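You operate a simulated robot arm through the tools that you are given. There is no shell and no other tool.

Carry out the task below with a simulated robot arm. There is one attempt and no reset: what you move stays moved.

## Task
Clamp the silver block in the vice and brush the grit off it.
Fine: yellow brush, put back; leave the block clamped. Set down upright: yellow brush. What is to be rubbed or washed off counts as gone when no trace of it is left.

Only the result counts: the job must be done as asked and must still hold three seconds after the hand-in. Knocking over, shifting, dropping, spilling or breaking anything else fails it.

## Robot
A 7-joint arm with a two-finger parallel gripper, fixed in place. Base frame: the origin is on the floor under the middle of its stand, x ahead of it, y to its left, z up; the work surface is at about z = 0.88. Readings come in m, rad, newtons and seconds.
With the tool pointing down near the work surface it reaches from about 0.1 to 0.64 m from the base axis. Its first joint turns from -1.152 to 1.152 rad. Payload 1.57 kg.
Tool frame: the origin (TCP) lies between the finger pads and is the grasp point; the fingertips stand 0.03 m ahead of it; z points along the fingers, y is the line along which they close. The gripper opens to 0.08 m. The fingers are 0.017 m wide and 0.012 m thick; the gripper's body (0.04 by 0.082 m) begins 0.08 m behind the TCP.
Orientation is that of the tool frame in the base frame, as a unit quaternion [x, y, z, w]. With the fingers straight down and closing along the base's y, the tool's x points along the base's -x, its y along +y and its z along -z.

## Interface
- The arm moves only by the tool move_arm. Its arguments are lists of equal length, an entry for each row: "rotation": the turn, a rotation vector about the base's x, y, z in units of 45 degrees (1.0 is 45 degrees), a list of three; "linear": the shift along the base's x, y, z in units of 400 mm (1.0 is 400 mm), a list of three; "fingers": the gripper command, from -1 (fully open) to 1 (shut), values between in proportion. In form: {"rotation": [[rx, ry, rz], ...], "linear": [[x, y, z], ...], "fingers": [fingers, ...]}. A call has 1 to 20 rows; each row is the pose to reach, as a shift and turn from the pose commanded when the call began. A call with a number of a shift or a turn outside -1 to 1 is refused whole. Rows are played at 5 a second. More than 0.05 m and 0.15 rad between two rows, or a gripper value outside its range, and nothing of the call is played. A pose out of reach is approached as far as the arm can. The call stops where the force on the tool passes 40 N (or 10 N more than at its start, if that is more) or the arm is blocked; 0.2 s more then pass. Each finger travels about 0.072 m/s and halts on what it meets, pressing with about 39 N; the grip force reading is that of the motor and also rises with nothing between the fingers. The clock runs only during rows and for 0.2 s after the last one: add rows that repeat a pose to give the fingers time. It gives the time, the measured TCP pose, the force on the tool (base axes), the opening and the grip force at its end, in the units of the frame above (readings bear some noise), with the torque about the TCP (base axes, N m) and any sound that the robot's microphone picked up.
- Cameras (640 x 400 px; columns grow to the right, rows downward): "scene" is fixed at [0.0562, 0.4353, 1.4146]; the picture's right is [-0.86, -0.51, 0.00], its down [-0.34, 0.58, -0.74] and it looks along [0.38, -0.64, -0.67] (base axes); focal length 301 px, centre (320, 200). "wrist" rides on the gripper at [0.072, -0.007, -0.122] in the tool frame; the picture's right is [0.09, 1.00, 0.00], its down [-0.84, 0.08, -0.54] and it looks along [-0.54, 0.05, 0.84] (tool axes); focal length 238 px, centre (320, 200). There is no depth. A picture from a camera that has moved, and an enlarged one, comes with that camera's place and axes in the base frame and with its lens. The place of the scene camera against the robot may be out by one fixed shift of up to 0.018 m in any direction.
- grab_frame(camera): a new picture of that camera. It takes no simulated time.
- zoom(camera, box): a new picture of the part [left, top, right, bottom] of that camera's present view, enlarged. It takes no simulated time.
- hand_in(): hands the job in; it is judged then, once.

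Nothing tells you positions but the pictures and the camera data. Unless the task says otherwise, let go and move clear before handing in.

The tools are called by a JSON object that holds its "fn" and its "kwargs". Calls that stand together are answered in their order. move_arm: Moves the arm, as the interface text tells. Its arguments: {"type":"object","properties":{"rotation":{"type":"array"},"linear":{"type":"array"},"fingers":{"type":"array"}},"required":["rotation","linear","fingers"]} The other tools are called the same way: grab_frame (camera) takes a picture; zoom (camera, box) takes an enlarged picture of a part of a camera's view; hand_in () hands the job in.

At the start:

```text
t: 0.0
eef_pos: [0.3778, 0.0963, 1.1833]
tcp_rot: [0.0, 1.0, 0.0, -0.001]
ft_force: [0.8, -0.4, -0.6]
ft_torque: [-0.01, 0.0, -0.02]
opening: 0.0797
gripper_force: 0.1
```

scene: 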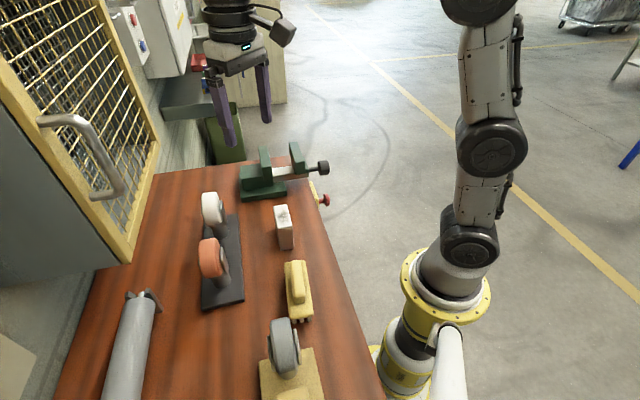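
wrist: 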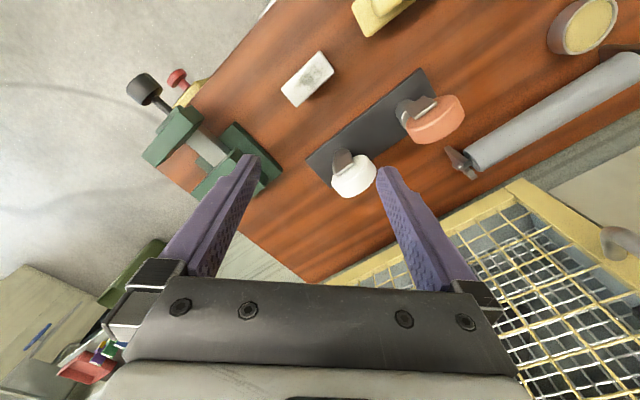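

I see a bench with a green vice at the far end, a silver block with a grit patch, a yellow brush-like object, a rack with a white and an orange wheel, and a grinder. I'll zoom in to identify each before moving.

{"fn": "zoom", "kwargs": {"camera": "scene", "box": [220, 130, 350, 211]}}

{"fn": "zoom", "kwargs": {"camera": "scene", "box": [240, 190, 370, 271]}}

{"fn": "zoom", "kwargs": {"camera": "scene", "box": [180, 240, 380, 400]}}

{"fn": "zoom", "kwargs": {"camera": "wrist", "box": [110, 40, 350, 190]}}

{"fn": "zoom", "kwargs": {"camera": "wrist", "box": [300, 0, 640, 210]}}

```text
4.92 times, centred on (285, 170) of scene
camera zoom: at [0.0562, 0.4353, 1.4146], right [-0.86, -0.51, 0.0], down [-0.34, 0.58, -0.74], along [0.38, -0.64, -0.67], focal length 1480 px, centre (492, 345)
```

zoom: 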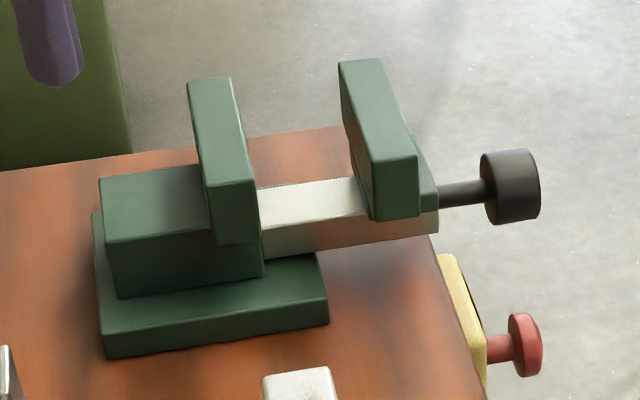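

```text
4.92 times, centred on (305, 230) of scene
camera zoom: at [0.0562, 0.4353, 1.4146], right [-0.86, -0.51, 0.0], down [-0.34, 0.58, -0.74], along [0.38, -0.64, -0.67], focal length 1480 px, centre (394, 50)
```

zoom: 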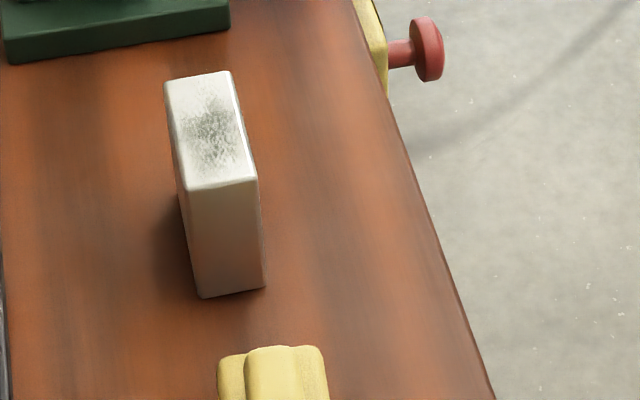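

```text
2.50 times, centred on (280, 320) of scene
camera zoom: at [0.0562, 0.4353, 1.4146], right [-0.86, -0.51, 0.0], down [-0.34, 0.58, -0.74], along [0.38, -0.64, -0.67], focal length 752 px, centre (420, -100)
```

zoom: 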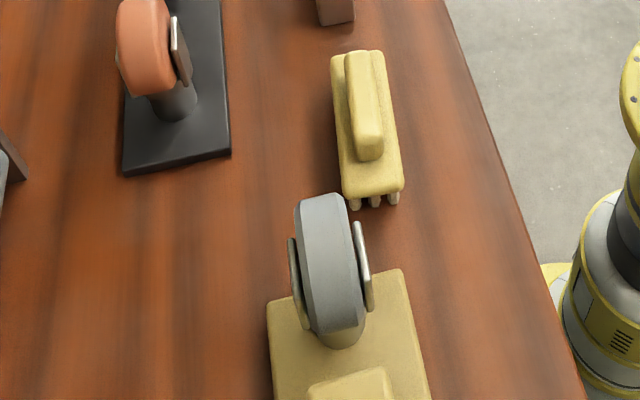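

```text
2.67 times, centred on (230, 115) of wrist
camera zoom: at [0.305, 0.0891, 1.3053], right [-0.09, 1.0, 0.0], down [0.84, 0.08, 0.54], along [0.54, 0.05, -0.84], focal length 636 px, centre (560, 427)
```

zoom: 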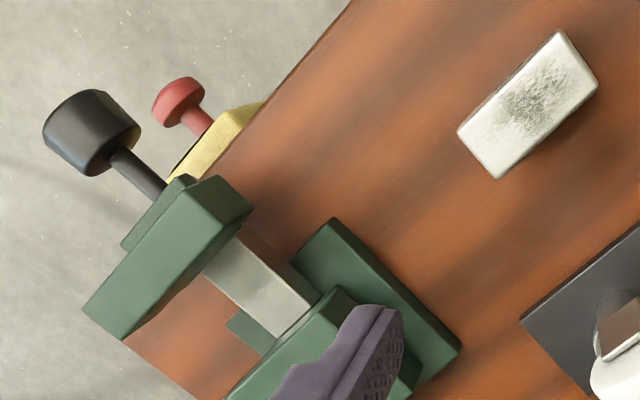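

```text
1.88 times, centred on (470, 105) of wrist
camera zoom: at [0.305, 0.0891, 1.3053], right [-0.09, 1.0, 0.0], down [0.84, 0.08, 0.54], along [0.54, 0.05, -0.84], focal length 449 px, centre (38, 379)
```

zoom: 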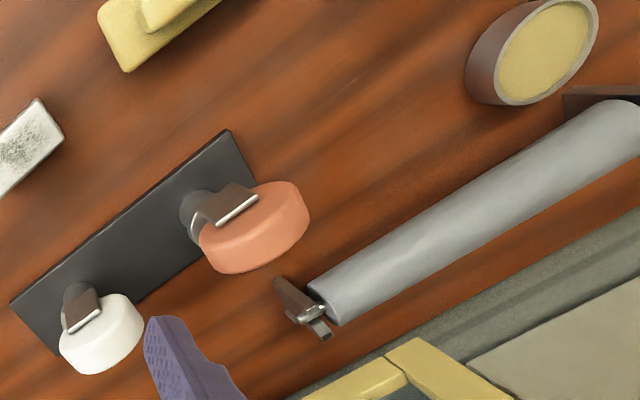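

I take the block to be near (0.345, 0.075), about 0.07 x 0.03 x 0.07 m with its long axis along (+x, -y), and the vice near (0.42, -0.06) with its screw knob on the robot's side. Next I move the wrist camera over the vice for a closer look.

{"fn": "move_arm", "kwargs": {"rotation": [[0, 0, 0], [0, 0, 0], [0, 0, 0], [0, 0, 0]], "linear": [[0, -0.09, 0], [0, -0.18, 0], [0, -0.27, 0], [0, -0.35, 0]], "fingers": [-1, -1, -1, -1]}}

```text
t: 1.0
eef_pos: [0.3779, -0.0435, 1.1844]
tcp_rot: [0.0, 1.0, 0.0, -0.001]
ft_force: [0.1, 0.0, -1.1]
ft_torque: [0.02, 0.0, -0.01]
opening: 0.0801
gripper_force: 0.0
```

The arm moved as commanded and is now above the vice. I'll look from here.

{"fn": "grab_frame", "kwargs": {"camera": "wrist"}}

{"fn": "grab_frame", "kwargs": {"camera": "scene"}}

```text
taken
camera wrist: at [0.3055, -0.0508, 1.3061], right [-0.09, 1.0, 0.0], down [0.84, 0.08, 0.54], along [0.54, 0.05, -0.84], focal length 238 px, centre (320, 200)
```

wrist: 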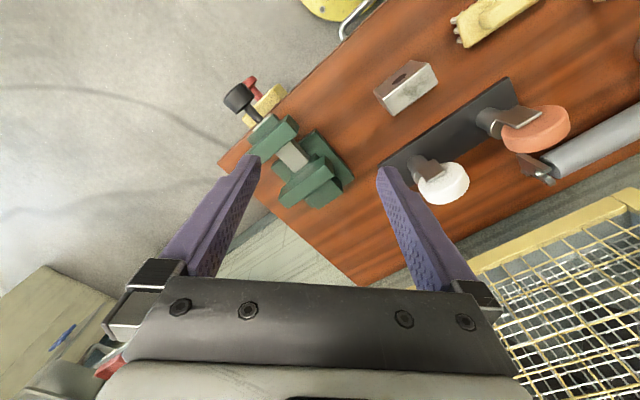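

```text
taken
```

scene: 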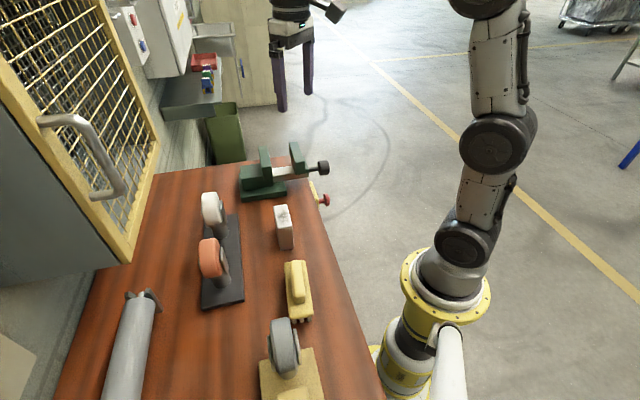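

From here the vice, red button and block's other side are visible. I'll enlarge these areas.

{"fn": "zoom", "kwargs": {"camera": "wrist", "box": [210, 60, 370, 220]}}

{"fn": "zoom", "kwargs": {"camera": "wrist", "box": [360, 40, 460, 130]}}

{"fn": "zoom", "kwargs": {"camera": "wrist", "box": [430, 0, 560, 80]}}

```text
2.50 times, centred on (290, 140) of wrist
camera zoom: at [0.3055, -0.0508, 1.3061], right [-0.09, 1.0, 0.0], down [0.84, 0.08, 0.54], along [0.54, 0.05, -0.84], focal length 596 px, centre (395, 350)
```

zoom: 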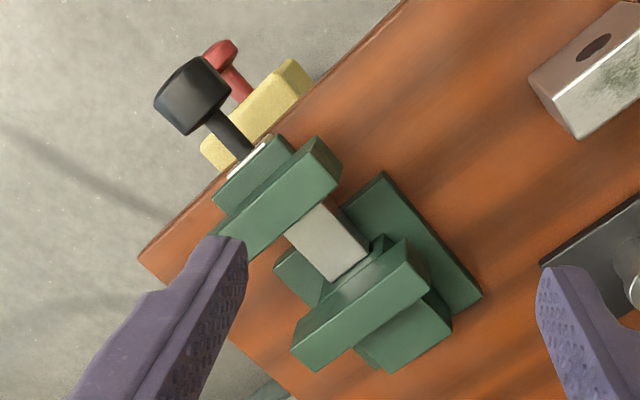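

```text
4.44 times, centred on (410, 85) of wrist
camera zoom: at [0.3055, -0.0508, 1.3061], right [-0.09, 1.0, 0.0], down [0.84, 0.08, 0.54], along [0.54, 0.05, -0.84], focal length 1059 px, centre (-80, 711)
```

zoom: 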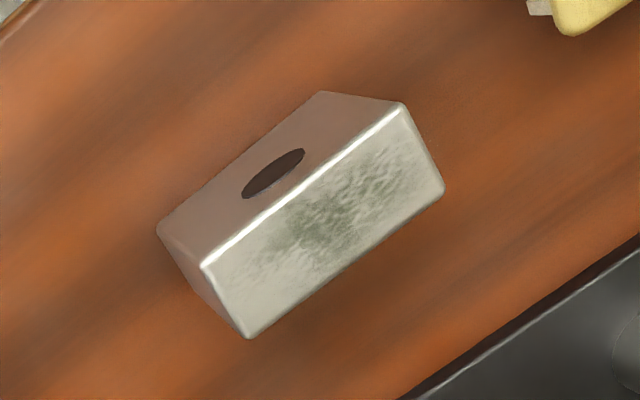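

```text
4.92 times, centred on (495, 40) of wrist
camera zoom: at [0.3055, -0.0508, 1.3061], right [-0.09, 1.0, 0.0], down [0.84, 0.08, 0.54], along [0.54, 0.05, -0.84], focal length 1173 px, centre (-542, 988)
```

zoom: 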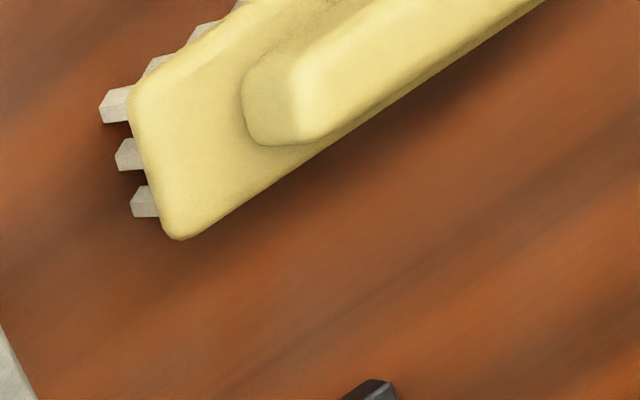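

The block has its grit on top (z ≈ 0.954) and a dark oval on its robot-facing side; the vice axis runs along (+x,+y), so the block's 0.03 m thickness fits between the jaws without turning it. I'll turn the tool 45° and go lower for a closer look at the vice.

{"fn": "move_arm", "kwargs": {"rotation": [[0, 0, 0.1667], [0, 0, 0.3333], [0, 0, 0.5], [0, 0, 0.6667], [0, 0, 0.8333], [0, 0, 1.0], [0, 0, 1.0]], "linear": [[-0.0075, -0.032, -0.03], [-0.015, -0.064, -0.06], [-0.0225, -0.0955, -0.09], [-0.03, -0.127, -0.12], [-0.0375, -0.159, -0.15], [-0.045, -0.191, -0.18], [-0.045, -0.191, -0.18]], "fingers": [-1, -1, -1, -1, -1, -1, -1]}}

{"fn": "grab_frame", "kwargs": {"camera": "wrist"}}

```text
t: 2.6
eef_pos: [0.3597, -0.1205, 1.1115]
tcp_rot: [-0.383, 0.924, 0.0, 0.001]
ft_force: [0.0, 0.0, -0.4]
ft_torque: [-0.01, -0.01, 0.01]
opening: 0.0802
gripper_force: 0.0
```

```text
taken
camera wrist: at [0.3128, -0.1768, 1.2334], right [-0.77, 0.64, 0.0], down [0.54, 0.65, 0.54], along [0.35, 0.42, -0.84], focal length 238 px, centre (320, 200)
```

wrist: 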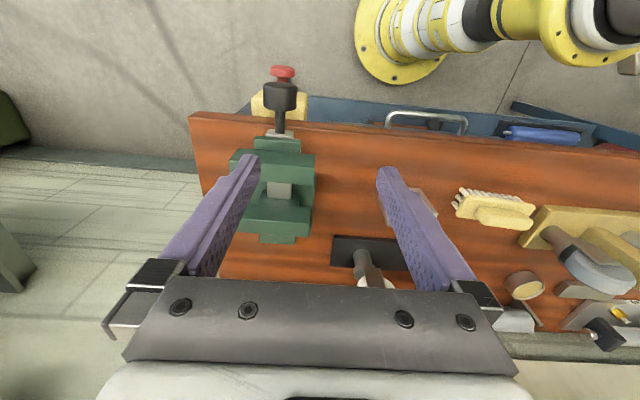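

The tool is turned and the vice is well in view. I'll zoom in on the vice, button and brush.

{"fn": "zoom", "kwargs": {"camera": "wrist", "box": [200, 60, 360, 250]}}

{"fn": "zoom", "kwargs": {"camera": "wrist", "box": [430, 170, 640, 350]}}

{"fn": "zoom", "kwargs": {"camera": "scene", "box": [270, 130, 350, 210]}}

```text
2.11 times, centred on (280, 155) of wrist
camera zoom: at [0.3128, -0.1768, 1.2334], right [-0.77, 0.64, 0.0], down [0.54, 0.65, 0.54], along [0.35, 0.42, -0.84], focal length 502 px, centre (404, 295)
```

zoom: 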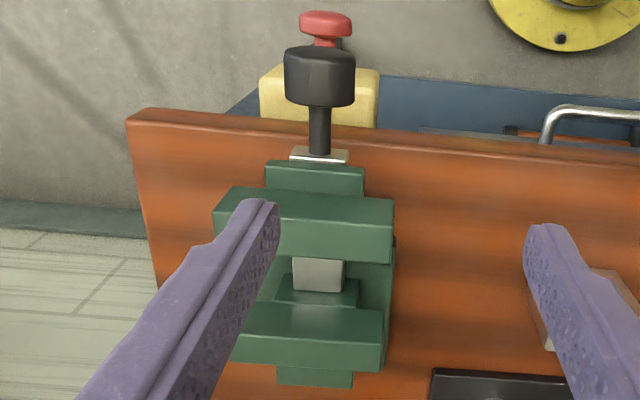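

```text
2.22 times, centred on (535, 260) of wrist
camera zoom: at [0.3128, -0.1768, 1.2334], right [-0.77, 0.64, 0.0], down [0.54, 0.65, 0.54], along [0.35, 0.42, -0.84], focal length 530 px, centre (-158, 67)
```

zoom: 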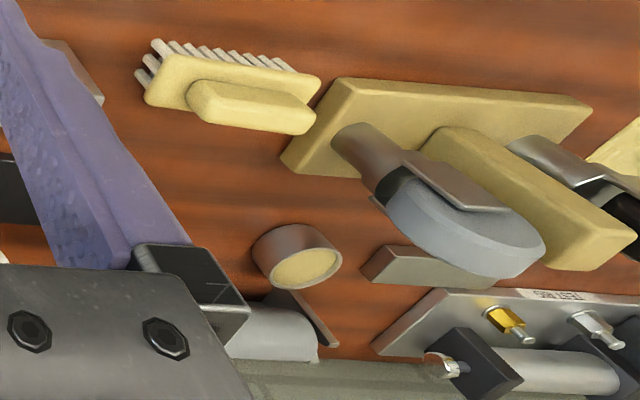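

```text
5.00 times, centred on (310, 170) of scene
camera zoom: at [0.0562, 0.4353, 1.4146], right [-0.86, -0.51, 0.0], down [-0.34, 0.58, -0.74], along [0.38, -0.64, -0.67], focal length 1503 px, centre (370, 350)
```

zoom: 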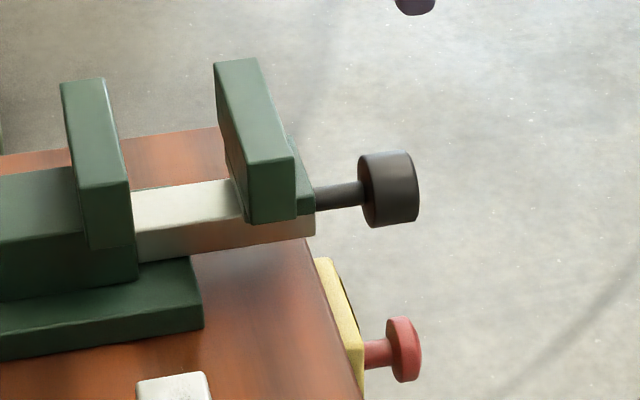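

I need precise vice geometry, so I'll zoom tightly on the jaws and the knob.

{"fn": "zoom", "kwargs": {"camera": "wrist", "box": [245, 95, 345, 160]}}

{"fn": "zoom", "kwargs": {"camera": "wrist", "box": [225, 145, 345, 250]}}

{"fn": "zoom", "kwargs": {"camera": "wrist", "box": [235, 55, 335, 125]}}

```text
6.15 times, centred on (295, 128) of wrist
camera zoom: at [0.3128, -0.1768, 1.2334], right [-0.77, 0.64, 0.0], down [0.54, 0.65, 0.54], along [0.35, 0.42, -0.84], focal length 1467 px, centre (474, 646)
```

zoom: 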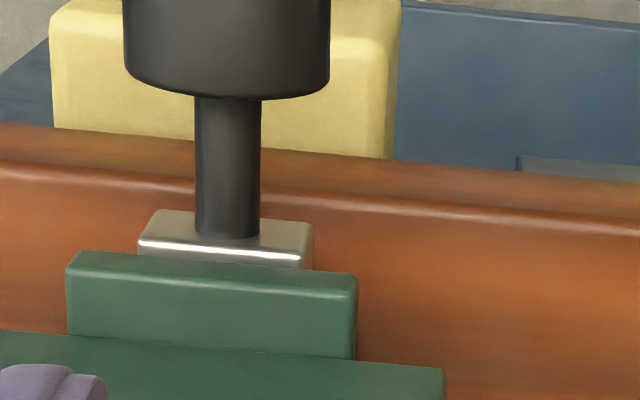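

```text
3.81 times, centred on (285, 198) of wrist
camera zoom: at [0.3128, -0.1768, 1.2334], right [-0.77, 0.64, 0.0], down [0.54, 0.65, 0.54], along [0.35, 0.42, -0.84], focal length 908 px, centre (453, 210)
```

zoom: 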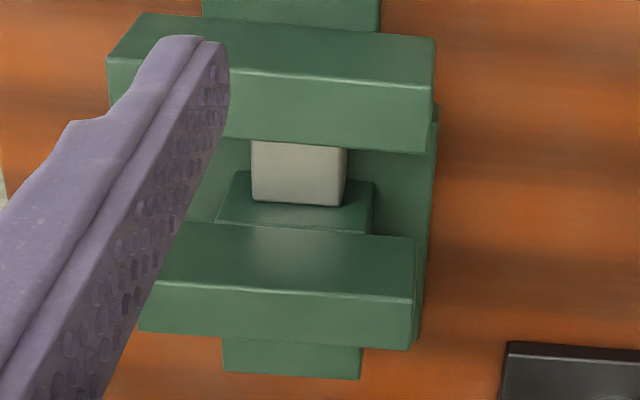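

```text
5.71 times, centred on (285, 90) of wrist
camera zoom: at [0.3128, -0.1768, 1.2334], right [-0.77, 0.64, 0.0], down [0.54, 0.65, 0.54], along [0.35, 0.42, -0.84], focal length 1362 px, centre (520, 829)
```

zoom: 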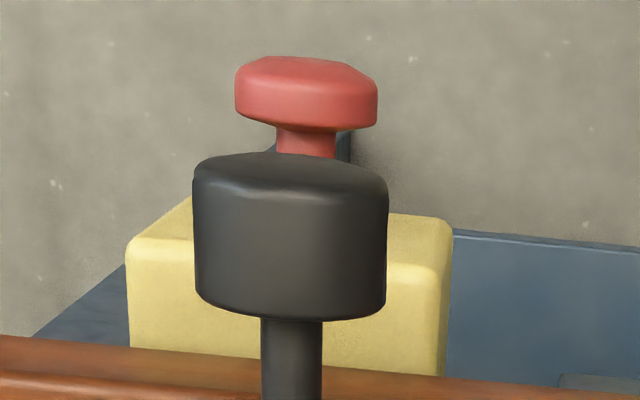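

The dark strips are vertical jaw faces and the lighter ones their tops. To measure the jaw gap and heights I'll turn the tool to the other side and look along the jaw faces.

{"fn": "move_arm", "kwargs": {"rotation": [[0, 0, -0.1667], [0, 0, -0.3333], [0, 0, -0.5], [0, 0, -0.6667], [0, 0, -0.8333], [0, 0, -1.0]], "linear": [[-0.005, 0.028, 0], [-0.01, 0.056, 0], [-0.014, 0.084, 0], [-0.019, 0.111, 0], [-0.024, 0.139, 0], [-0.028, 0.167, 0]], "fingers": [-1, -1, -1, -1, -1, -1]}}

{"fn": "move_arm", "kwargs": {"rotation": [[0, 0, -0.1667], [0, 0, -0.3333], [0, 0, -0.5], [0, 0, -0.6667], [0, 0, -0.8333], [0, 0, -1.0], [0, 0, -1.0]], "linear": [[-0.005, 0.028, 0], [-0.01, 0.056, 0], [-0.014, 0.084, 0], [-0.019, 0.111, 0], [-0.024, 0.139, 0], [-0.028, 0.167, 0], [-0.028, 0.167, 0]], "fingers": [-1, -1, -1, -1, -1, -1, -1]}}

{"fn": "grab_frame", "kwargs": {"camera": "wrist"}}

```text
t: 4.0
eef_pos: [0.3472, -0.0515, 1.1104]
tcp_rot: [0.001, 1.0, 0.0, 0.0]
ft_force: [-0.5, -0.1, 0.2]
ft_torque: [-0.03, 0.01, 0.0]
opening: 0.0797
gripper_force: 0.1
```

```text
t: 5.6
eef_pos: [0.3365, 0.0146, 1.111]
tcp_rot: [0.383, 0.924, 0.0, 0.0]
ft_force: [-0.1, -0.5, -0.7]
ft_torque: [-0.01, 0.01, -0.03]
opening: 0.0798
gripper_force: 0.0
```

```text
taken
camera wrist: at [0.281, 0.0597, 1.2337], right [0.64, 0.77, 0.0], down [0.65, -0.54, 0.54], along [0.42, -0.35, -0.84], focal length 238 px, centre (320, 200)
```

wrist: 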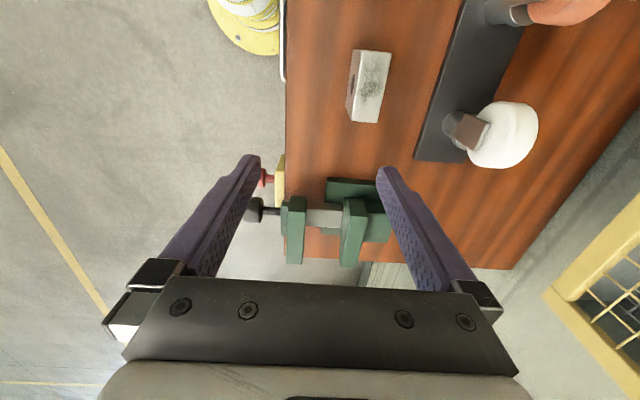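

The vice and block are seen side-on now. Zooming in on both for measurement.

{"fn": "zoom", "kwargs": {"camera": "wrist", "box": [235, 155, 405, 275]}}

{"fn": "zoom", "kwargs": {"camera": "wrist", "box": [320, 30, 420, 140]}}

{"fn": "zoom", "kwargs": {"camera": "wrist", "box": [270, 165, 390, 275]}}

```text
3.33 times, centred on (320, 215) of wrist
camera zoom: at [0.281, 0.0597, 1.2337], right [0.64, 0.77, 0.0], down [0.65, -0.54, 0.54], along [0.42, -0.35, -0.84], focal length 794 px, centre (320, 150)
```

zoom: 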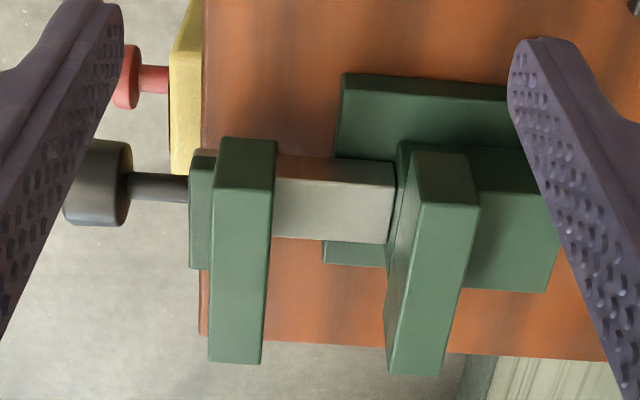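

```text
3.64 times, centred on (370, 85) of wrist
camera zoom: at [0.281, 0.0597, 1.2337], right [0.64, 0.77, 0.0], down [0.65, -0.54, 0.54], along [0.42, -0.35, -0.84], focal length 867 px, centre (138, 618)
```

zoom: 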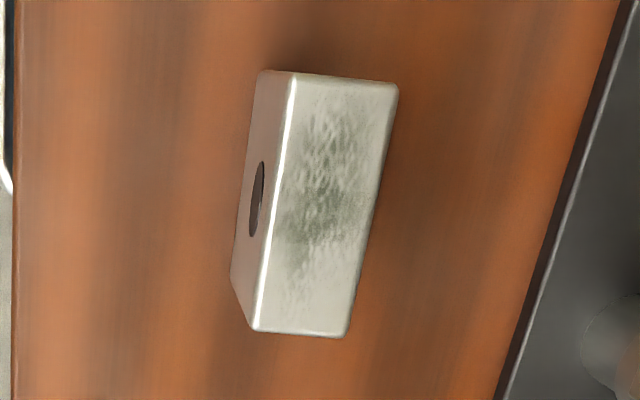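

```text
3.64 times, centred on (330, 220) of wrist
camera zoom: at [0.281, 0.0597, 1.2337], right [0.64, 0.77, 0.0], down [0.65, -0.54, 0.54], along [0.42, -0.35, -0.84], focal length 867 px, centre (284, 127)
```

zoom: 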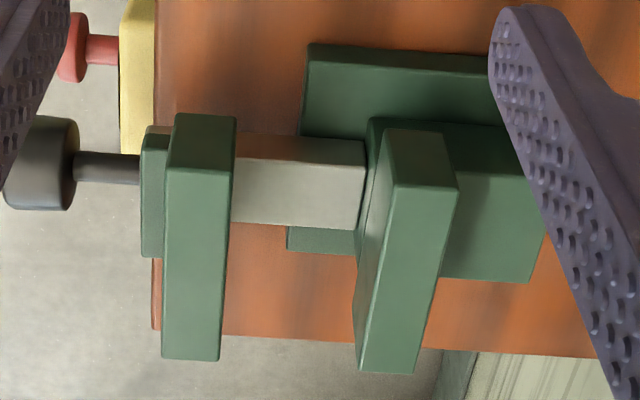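

Measured in a frame turned 45° (p along the vice axis, q along the jaws): jaw inner faces are at p≈0.239 and 0.297, tops at z≈0.977, slide bar top at z≈0.923 and jaw centre at q≈0.390. The block is centred at p≈0.2986, q≈0.190. Next I turn the tool so it closes along the block's long axis and hover above it.

{"fn": "move_arm", "kwargs": {"rotation": [[0, 0, 0.1667], [0, 0, 0.3333], [0, 0, 0.5], [0, 0, 0.6667], [0, 0, 0.8333], [0, 0, 1.0]], "linear": [[0.002, 0.013, 0], [0.004, 0.026, 0], [0.006, 0.04, 0], [0.008, 0.052, 0], [0.01, 0.065, 0], [0.0113, 0.078, 0]], "fingers": [-1, -1, -1, -1, -1, -1]}}

{"fn": "move_arm", "kwargs": {"rotation": [[0, 0, 0.1667], [0, 0, 0.3333], [0, 0, 0.5], [0, 0, 0.6667], [0, 0, 0.8333], [0, 0, 1.0], [0, 0, 1.0]], "linear": [[0.002, 0.013, 0], [0.004, 0.026, 0], [0.006, 0.04, 0], [0.008, 0.052, 0], [0.01, 0.065, 0], [0.0113, 0.078, 0], [0.0113, 0.078, 0]], "fingers": [-1, -1, -1, -1, -1, -1, -1]}}

{"fn": "grab_frame", "kwargs": {"camera": "wrist"}}

{"fn": "grab_frame", "kwargs": {"camera": "scene"}}

```text
t: 7.0
eef_pos: [0.3422, 0.0446, 1.111]
tcp_rot: [-0.001, 1.0, 0.001, 0.0]
ft_force: [-0.6, -0.2, 0.5]
ft_torque: [-0.03, 0.03, -0.02]
opening: 0.0802
gripper_force: 0.1
```

```text
t: 8.6
eef_pos: [0.3467, 0.0756, 1.1109]
tcp_rot: [-0.384, 0.923, 0.0, 0.001]
ft_force: [-0.4, -0.9, -0.3]
ft_torque: [-0.03, -0.03, 0.0]
opening: 0.0799
gripper_force: 0.0
```

```text
taken
camera wrist: at [0.2999, 0.0195, 1.2333], right [-0.77, 0.64, 0.0], down [0.54, 0.65, 0.54], along [0.35, 0.42, -0.84], focal length 238 px, centre (320, 200)
```

wrist: 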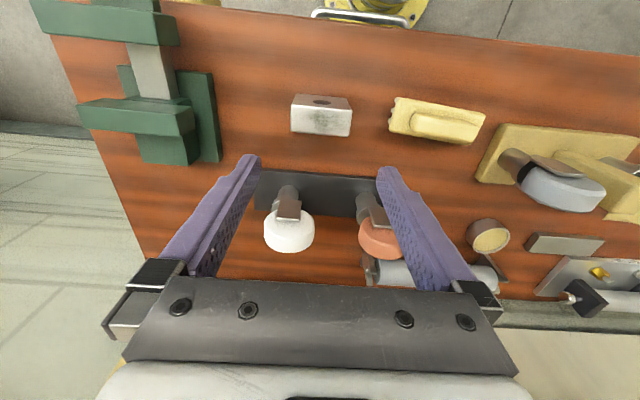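

```text
taken
```

scene: 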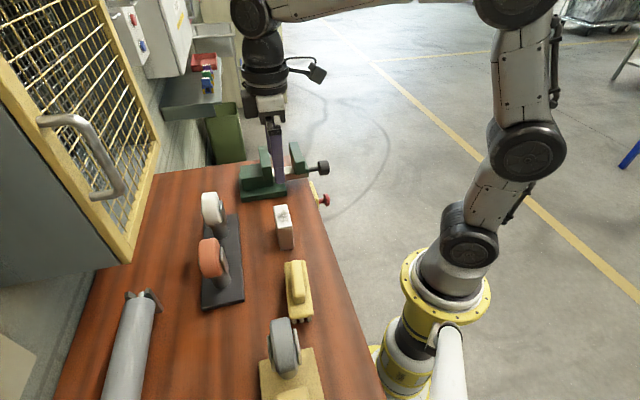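

The gripper is above the block now, and the brush is in view too. Zooming on both to refine positions.

{"fn": "zoom", "kwargs": {"camera": "wrist", "box": [275, 80, 365, 150]}}

{"fn": "zoom", "kwargs": {"camera": "wrist", "box": [380, 85, 500, 160]}}

{"fn": "zoom", "kwargs": {"camera": "scene", "box": [265, 250, 335, 330]}}

```text
5.71 times, centred on (320, 115) of wrist
camera zoom: at [0.2999, 0.0195, 1.2333], right [-0.77, 0.64, 0.0], down [0.54, 0.65, 0.54], along [0.35, 0.42, -0.84], focal length 1362 px, centre (320, 686)
```

zoom: 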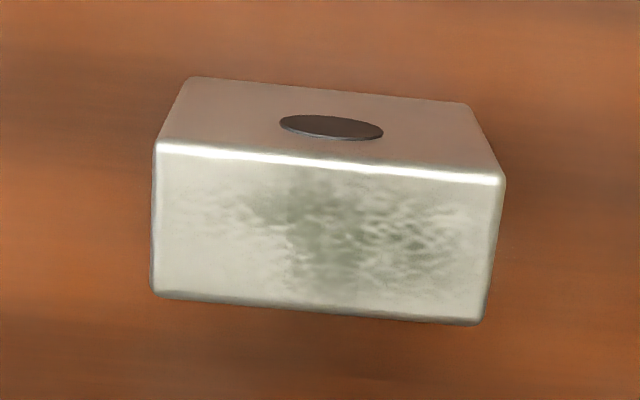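

```text
5.33 times, centred on (440, 122) of wrist
camera zoom: at [0.2999, 0.0195, 1.2333], right [-0.77, 0.64, 0.0], down [0.54, 0.65, 0.54], along [0.35, 0.42, -0.84], focal length 1271 px, centre (-320, 613)
```

zoom: 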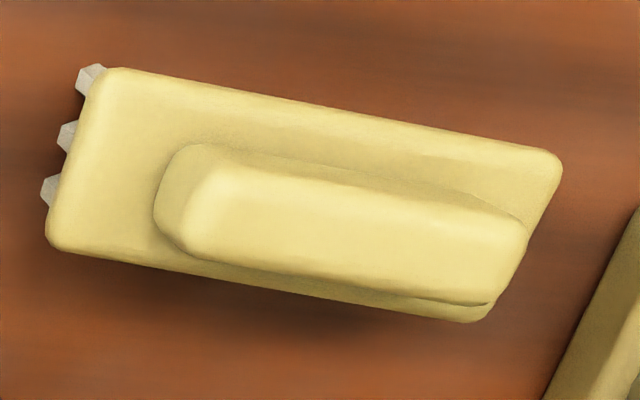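

```text
5.00 times, centred on (300, 290) of scene
camera zoom: at [0.0562, 0.4353, 1.4146], right [-0.86, -0.51, 0.0], down [-0.34, 0.58, -0.74], along [0.38, -0.64, -0.67], focal length 1503 px, centre (420, -250)
```

zoom: 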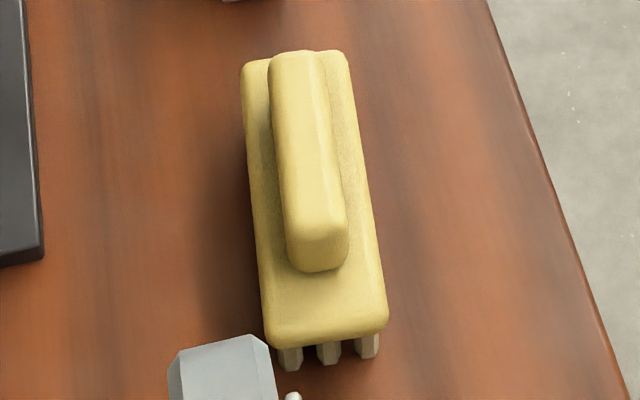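

The refined block centre is p≈0.298, q≈0.191 and the TCP is within 1 mm of it. I'll descend with open fingers to TCP z≈0.933 and check before closing.

{"fn": "move_arm", "kwargs": {"rotation": [[0, 0, 0], [0, 0, 0], [0, 0, 0], [0, 0, 0], [0, 0, 0], [0, 0, 0], [0, 0, 0]], "linear": [[-0.002, 0, -0.1], [-0.002, 0, -0.2], [-0.002, 0, -0.28], [-0.002, 0, -0.34], [-0.002, 0, -0.4], [-0.002, 0, -0.445], [-0.002, 0, -0.445]], "fingers": [-1, -1, -1, -1, -1, -1, -1]}}

{"fn": "grab_frame", "kwargs": {"camera": "wrist"}}

{"fn": "zoom", "kwargs": {"camera": "scene", "box": [230, 160, 350, 260]}}

```text
t: 10.2
eef_pos: [0.3457, 0.0772, 0.9323]
tcp_rot: [-0.383, 0.924, -0.001, 0.001]
ft_force: [-0.7, 1.2, 0.6]
ft_torque: [0.01, 0.0, 0.03]
opening: 0.0799
gripper_force: 0.1
```

```text
taken
camera wrist: at [0.2992, 0.0199, 1.0544], right [-0.77, 0.64, 0.0], down [0.54, 0.65, 0.54], along [0.35, 0.42, -0.84], focal length 238 px, centre (320, 200)
```

wrist: 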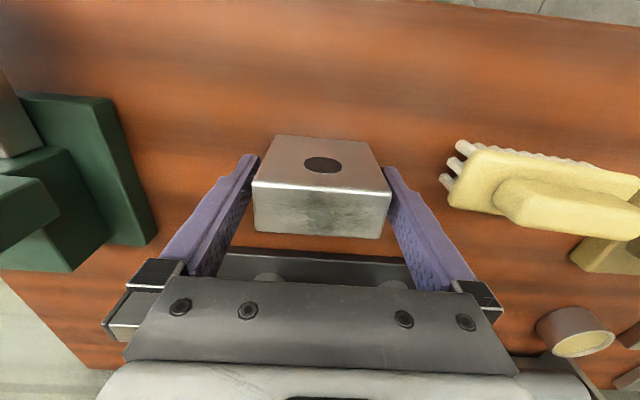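

```text
4.00 times, centred on (290, 210) of scene
camera zoom: at [0.0562, 0.4353, 1.4146], right [-0.86, -0.51, 0.0], down [-0.34, 0.58, -0.74], along [0.38, -0.64, -0.67], focal length 1202 px, centre (440, 160)
```

zoom: 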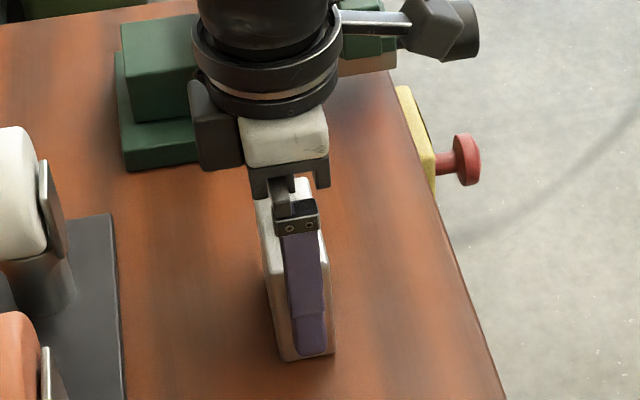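

The fingers straddle the block without contact. Closing the gripper now.

{"fn": "move_arm", "kwargs": {"rotation": [[0, 0, 0], [0, 0, 0], [0, 0, 0], [0, 0, 0]], "linear": [[0, 0, 0], [0, 0, 0], [0, 0, 0], [0, 0, 0]], "fingers": [0, 1, 1, 1]}}

```text
t: 11.2
eef_pos: [0.3455, 0.0754, 0.9318]
tcp_rot: [-0.382, 0.924, 0.0, 0.0]
ft_force: [-0.3, 0.6, 0.1]
ft_torque: [0.0, -0.02, 0.0]
opening: 0.0695
gripper_force: 38.8
```

Gripped at 0.0695 m opening, which matches the block length. I'll lift 0.12 m straight up and check the load.

{"fn": "move_arm", "kwargs": {"rotation": [[0, 0, 0], [0, 0, 0], [0, 0, 0], [0, 0, 0], [0, 0, 0]], "linear": [[0, 0, 0.03], [0, 0, 0.1], [0, 0, 0.2], [0, 0, 0.3], [0, 0, 0.3]], "fingers": [1, 1, 1, 1, 1]}}

{"fn": "grab_frame", "kwargs": {"camera": "wrist"}}

{"fn": "grab_frame", "kwargs": {"camera": "scene"}}

```text
t: 12.4
eef_pos: [0.3465, 0.0768, 1.0552]
tcp_rot: [-0.382, 0.924, 0.0, 0.001]
ft_force: [0.3, 0.1, -3.7]
ft_torque: [0.03, 0.03, 0.01]
opening: 0.0696
gripper_force: 38.9
```

```text
taken
camera wrist: at [0.2992, 0.0197, 1.1761], right [-0.77, 0.64, 0.0], down [0.54, 0.65, 0.54], along [0.35, 0.42, -0.84], focal length 238 px, centre (320, 200)
```

wrist: 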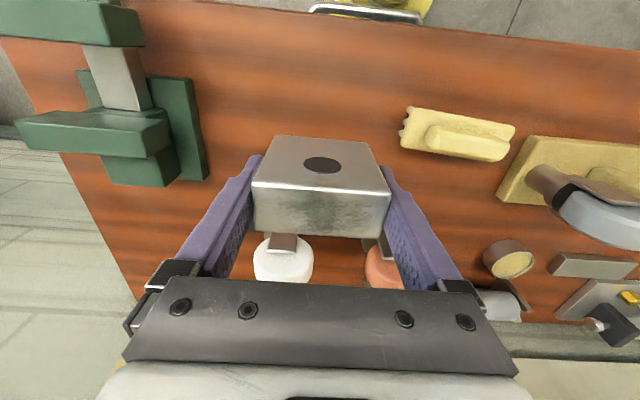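

```text
taken
```

scene: 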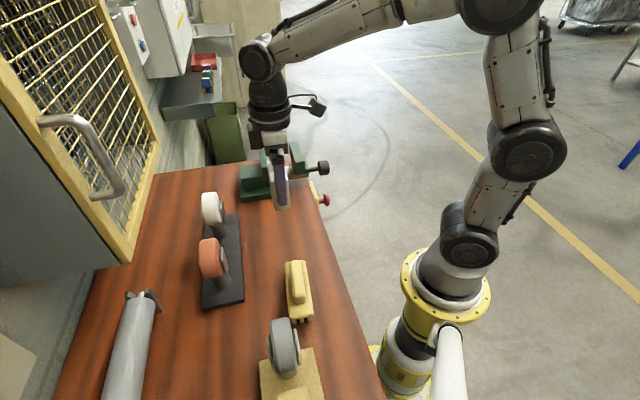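

The block is lifted (about 4 N). Now I carry it over the jaw gap, staying about 4 cm above the jaw tops.

{"fn": "move_arm", "kwargs": {"rotation": [[0, 0, 0], [0, 0, 0], [0, 0, 0], [0, 0, 0], [0, 0, 0], [0, 0, 0], [0, 0, 0], [0, 0, 0]], "linear": [[0, 0, 0.05], [0.0578, -0.0706, 0.05], [0.1156, -0.1413, 0.05], [0.1733, -0.212, 0.05], [0.2311, -0.2825, 0.05], [0.2889, -0.3532, 0.05], [0.3178, -0.3885, 0.05], [0.3178, -0.3885, 0.05]], "fingers": [1, 1, 1, 1, 1, 1, 1, 1]}}

{"fn": "grab_frame", "kwargs": {"camera": "wrist"}}

{"fn": "zoom", "kwargs": {"camera": "scene", "box": [220, 100, 350, 211]}}

```text
t: 14.2
eef_pos: [0.4729, -0.0779, 1.0724]
tcp_rot: [-0.382, 0.924, 0.0, -0.001]
ft_force: [1.3, -0.1, -3.6]
ft_torque: [0.0, -0.01, 0.01]
opening: 0.0698
gripper_force: 39.3
```

```text
taken
camera wrist: at [0.4263, -0.1359, 1.1951], right [-0.77, 0.64, 0.0], down [0.54, 0.65, 0.54], along [0.35, 0.42, -0.84], focal length 238 px, centre (320, 200)
```

wrist: 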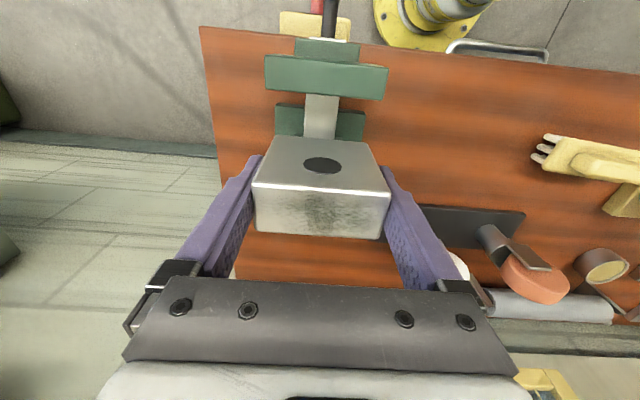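

```text
3.60 times, centred on (285, 156) of scene
camera zoom: at [0.0562, 0.4353, 1.4146], right [-0.86, -0.51, 0.0], down [-0.34, 0.58, -0.74], along [0.38, -0.64, -0.67], focal length 1083 px, centre (446, 360)
```

zoom: 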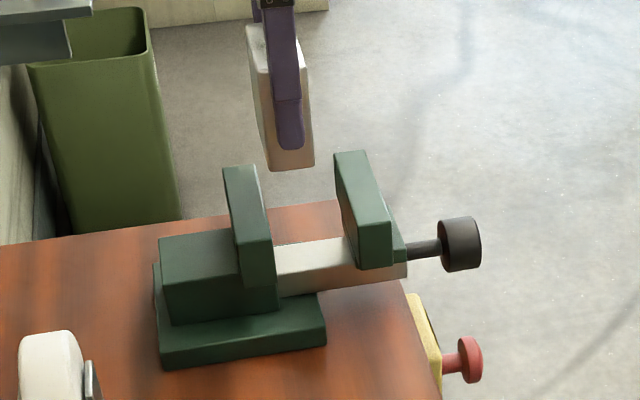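

Block alignment over the gap checks out from both cameras (4–7 mm clear of the fixed jaw). I'll lower it most of the way, to just above the slide bar.

{"fn": "move_arm", "kwargs": {"rotation": [[0, 0, 0], [0, 0, 0], [0, 0, 0], [0, 0, 0], [0, 0, 0]], "linear": [[0, 0, -0.06], [0, 0, -0.12], [0, 0, -0.17], [0, 0, -0.205], [0, 0, -0.205]], "fingers": [1, 1, 1, 1, 1]}}

{"fn": "zoom", "kwargs": {"camera": "scene", "box": [220, 100, 350, 211]}}

{"fn": "grab_frame", "kwargs": {"camera": "wrist"}}

```text
t: 15.4
eef_pos: [0.4711, -0.0791, 0.9917]
tcp_rot: [-0.382, 0.924, 0.0, 0.0]
ft_force: [0.0, -0.5, -4.2]
ft_torque: [0.02, -0.01, -0.02]
opening: 0.0697
gripper_force: 39.8
```

```text
3.60 times, centred on (285, 156) of scene
camera zoom: at [0.0562, 0.4353, 1.4146], right [-0.86, -0.51, 0.0], down [-0.34, 0.58, -0.74], along [0.38, -0.64, -0.67], focal length 1083 px, centre (446, 360)
```

zoom: 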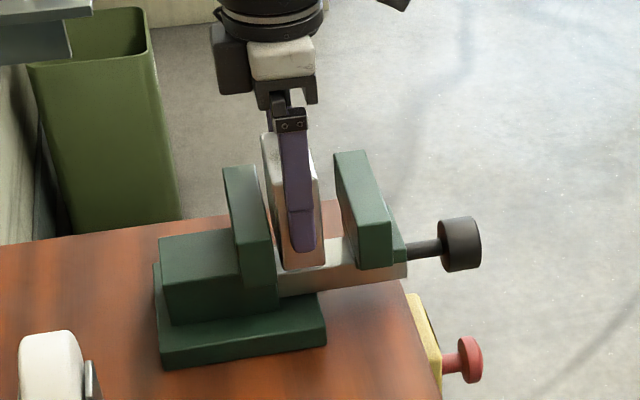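

```text
taken
camera wrist: at [0.4251, -0.1357, 1.1133], right [-0.77, 0.64, 0.0], down [0.54, 0.65, 0.54], along [0.35, 0.42, -0.84], focal length 238 px, centre (320, 200)
```

wrist: 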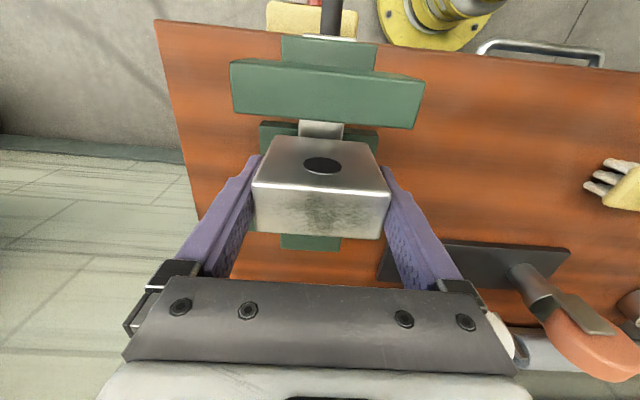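

The block is between the jaws, a little above the bar. I'll lower in small steps, watching the vertical force.

{"fn": "move_arm", "kwargs": {"rotation": [[0, 0, 0], [0, 0, 0], [0, 0, 0], [0, 0, 0]], "linear": [[0, 0, -0.008], [0, 0, -0.016], [0, 0, -0.024], [0, 0, -0.024]], "fingers": [1, 1, 1, 1]}}

{"fn": "zoom", "kwargs": {"camera": "scene", "box": [265, 150, 325, 200]}}

```text
t: 16.4
eef_pos: [0.4721, -0.0779, 0.9808]
tcp_rot: [-0.383, 0.924, 0.0, 0.0]
ft_force: [0.6, -1.1, -3.5]
ft_torque: [-0.01, 0.02, -0.01]
opening: 0.0698
gripper_force: 38.9
```

```text
8.00 times, centred on (295, 175) of scene
camera zoom: at [0.0562, 0.4353, 1.4146], right [-0.86, -0.51, 0.0], down [-0.34, 0.58, -0.74], along [0.38, -0.64, -0.67], focal length 2405 px, centre (520, 400)
```

zoom: 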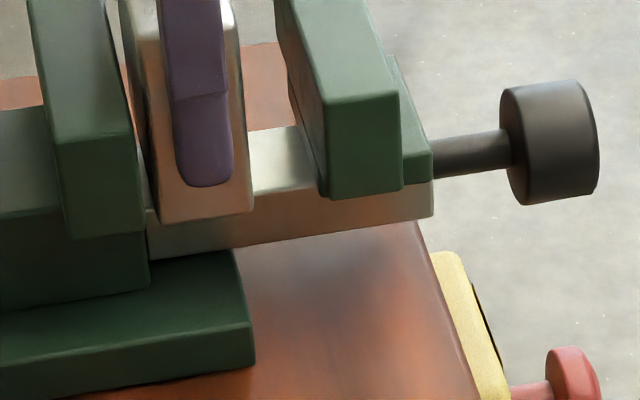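

No contact yet (load unchanged). Lowering 3 mm more.

{"fn": "move_arm", "kwargs": {"rotation": [[0, 0, 0], [0, 0, 0], [0, 0, 0]], "linear": [[0, 0, -0.004], [0, 0, -0.0075], [0, 0, -0.0075]], "fingers": [1, 1, 1]}}

```text
t: 17.2
eef_pos: [0.4725, -0.079, 0.9791]
tcp_rot: [-0.384, 0.923, 0.0, 0.0]
ft_force: [-0.3, 0.5, -3.1]
ft_torque: [0.01, 0.02, 0.01]
opening: 0.0699
gripper_force: 38.5
```

Still carrying the weight, with no clear contact. Another 2 mm down.

{"fn": "move_arm", "kwargs": {"rotation": [[0, 0, 0], [0, 0, 0], [0, 0, 0]], "linear": [[0, 0, -0.0025], [0, 0, -0.005], [0, 0, -0.005]], "fingers": [1, 1, 1]}}

```text
t: 18.0
eef_pos: [0.4726, -0.0794, 0.9773]
tcp_rot: [-0.382, 0.924, -0.001, 0.0]
ft_force: [-3.4, 1.6, 6.3]
ft_torque: [0.07, 0.37, 0.01]
opening: 0.0698
gripper_force: 38.9
```

The block is resting on the bar (force turned upward ≈ 6 N). I'll open the fingers and go straight up.

{"fn": "move_arm", "kwargs": {"rotation": [[0, 0, 0], [0, 0, 0], [0, 0, 0]], "linear": [[0, 0, 0.0012], [0, 0, 0.0012], [0, 0, 0.0012]], "fingers": [-0.5, -1, -1]}}

{"fn": "zoom", "kwargs": {"camera": "scene", "box": [245, 130, 335, 200]}}

{"fn": "grab_frame", "kwargs": {"camera": "wrist"}}

```text
t: 18.8
eef_pos: [0.4726, -0.0788, 0.978]
tcp_rot: [-0.383, 0.924, 0.0, 0.0]
ft_force: [-0.6, -0.2, 0.4]
ft_torque: [0.01, 0.0, 0.0]
opening: 0.0798
gripper_force: 0.0
```

```text
5.71 times, centred on (290, 165) of scene
camera zoom: at [0.0562, 0.4353, 1.4146], right [-0.86, -0.51, 0.0], down [-0.34, 0.58, -0.74], along [0.38, -0.64, -0.67], focal length 1718 px, centre (491, 400)
```

zoom: 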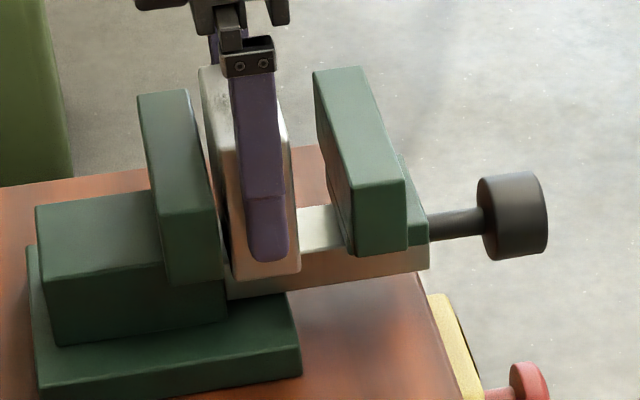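

```text
taken
camera wrist: at [0.4257, -0.1356, 1.099], right [-0.77, 0.64, 0.0], down [0.54, 0.65, 0.54], along [0.35, 0.42, -0.84], focal length 238 px, centre (320, 200)
```

wrist: 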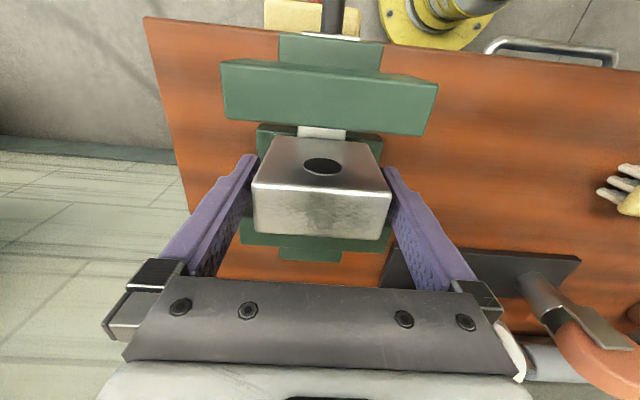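

Released; the block stands on the bar between the jaws. I'll raise the hand straight up out of the vice and check the block stays put.

{"fn": "move_arm", "kwargs": {"rotation": [[0, 0, 0], [0, 0, 0], [0, 0, 0], [0, 0, 0], [0, 0, 0]], "linear": [[0, 0, 0.06], [0, 0, 0.14], [0, 0, 0.22], [0, 0, 0.3], [0, 0, 0.3]], "fingers": [-1, -1, -1, -1, -1]}}

{"fn": "grab_frame", "kwargs": {"camera": "wrist"}}

{"fn": "zoom", "kwargs": {"camera": "scene", "box": [245, 130, 335, 200]}}

```text
t: 20.0
eef_pos: [0.4725, -0.0794, 1.0968]
tcp_rot: [-0.382, 0.924, 0.0, 0.0]
ft_force: [0.6, 0.0, -0.4]
ft_torque: [0.01, 0.02, 0.01]
opening: 0.0802
gripper_force: 0.0
```

```text
taken
camera wrist: at [0.4254, -0.1361, 1.2191], right [-0.77, 0.64, 0.0], down [0.54, 0.65, 0.54], along [0.35, 0.42, -0.84], focal length 238 px, centre (320, 200)
```

wrist: 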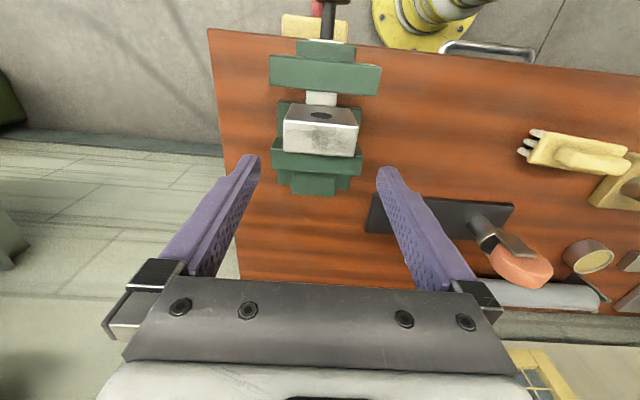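

```text
5.71 times, centred on (290, 165) of scene
camera zoom: at [0.0562, 0.4353, 1.4146], right [-0.86, -0.51, 0.0], down [-0.34, 0.58, -0.74], along [0.38, -0.64, -0.67], focal length 1718 px, centre (491, 400)
```

zoom: 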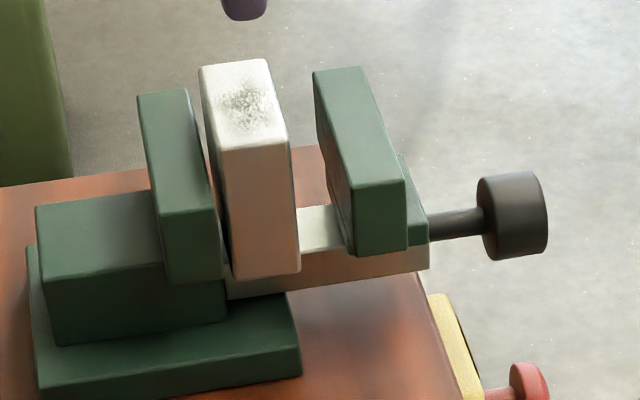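

The block stands freely in the gap, upright. Next I close the fingers and move outboard of the black knob (p≈0.112, q≈0.391), staying high.

{"fn": "move_arm", "kwargs": {"rotation": [[0, 0, 0], [0, 0, 0], [0, 0, 0], [0, 0, 0], [0, 0, 0], [0, 0, 0]], "linear": [[-0.0585, -0.0589, 0], [-0.117, -0.1178, 0], [-0.1755, -0.1767, 0], [-0.234, -0.2356, 0], [-0.2925, -0.2945, 0], [-0.2925, -0.2945, 0]], "fingers": [0, 1, 1, 1, 1, 1]}}

{"fn": "grab_frame", "kwargs": {"camera": "wrist"}}

{"fn": "grab_frame", "kwargs": {"camera": "scene"}}

```text
t: 21.4
eef_pos: [0.3533, -0.1976, 1.0967]
tcp_rot: [-0.383, 0.924, 0.0, 0.0]
ft_force: [-0.7, -0.1, -0.5]
ft_torque: [0.0, -0.02, -0.02]
opening: 0.0001
gripper_force: 20.8
```

```text
taken
camera wrist: at [0.3084, -0.2545, 1.2193], right [-0.77, 0.64, 0.0], down [0.54, 0.65, 0.54], along [0.35, 0.42, -0.84], focal length 238 px, centre (320, 200)
```

wrist: 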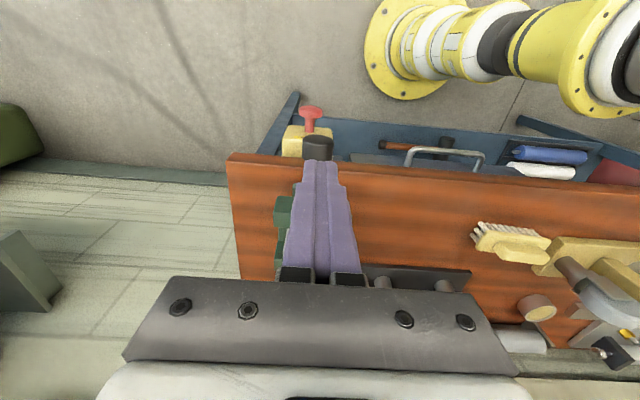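

```text
taken
```

scene: 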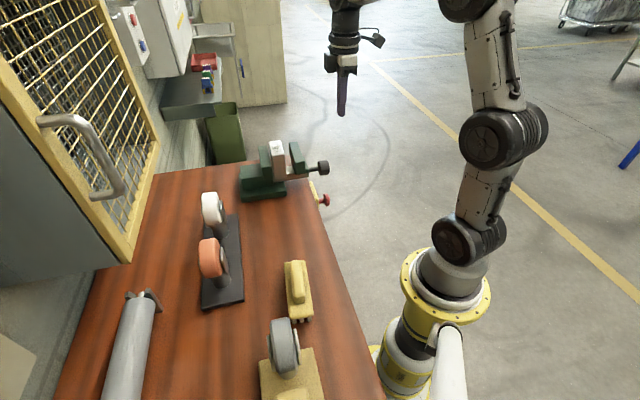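

The hand is outboard of the knob with about 15 mm clearance. Descending to knob height.

{"fn": "move_arm", "kwargs": {"rotation": [[0, 0, 0], [0, 0, 0], [0, 0, 0], [0, 0, 0], [0, 0, 0], [0, 0, 0]], "linear": [[0, 0, -0.1], [0, 0, -0.2], [0, 0, -0.3], [0, 0, -0.37], [0, 0, -0.43], [0, 0, -0.43]], "fingers": [1, 1, 1, 1, 1, 1]}}

{"fn": "grab_frame", "kwargs": {"camera": "wrist"}}

{"fn": "zoom", "kwargs": {"camera": "scene", "box": [245, 120, 375, 220]}}

```text
t: 22.8
eef_pos: [0.3552, -0.1978, 0.9243]
tcp_rot: [-0.382, 0.924, 0.0, 0.0]
ft_force: [1.7, -0.7, 0.0]
ft_torque: [-0.02, -0.01, -0.02]
opening: 0.0
gripper_force: 21.2
```

```text
taken
camera wrist: at [0.3083, -0.2542, 1.0468], right [-0.77, 0.64, 0.0], down [0.54, 0.65, 0.54], along [0.35, 0.42, -0.84], focal length 238 px, centre (320, 200)
```

wrist: 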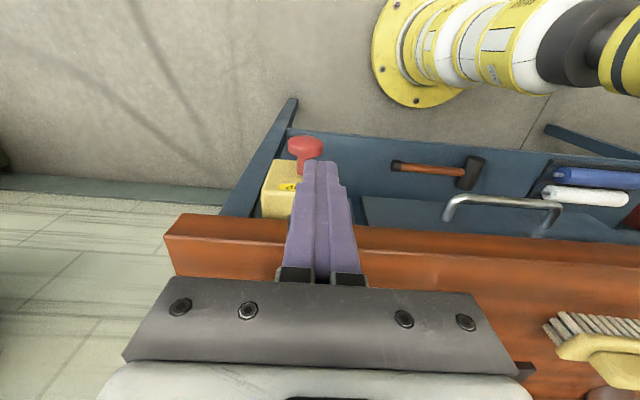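

```text
4.00 times, centred on (310, 170) of scene
camera zoom: at [0.0562, 0.4353, 1.4146], right [-0.86, -0.51, 0.0], down [-0.34, 0.58, -0.74], along [0.38, -0.64, -0.67], focal length 1202 px, centre (360, 320)
```

zoom: 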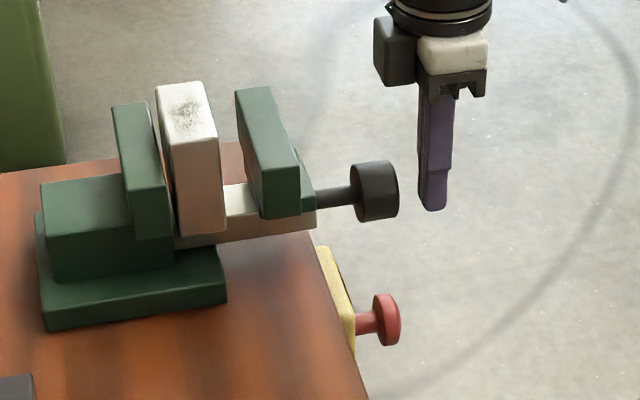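

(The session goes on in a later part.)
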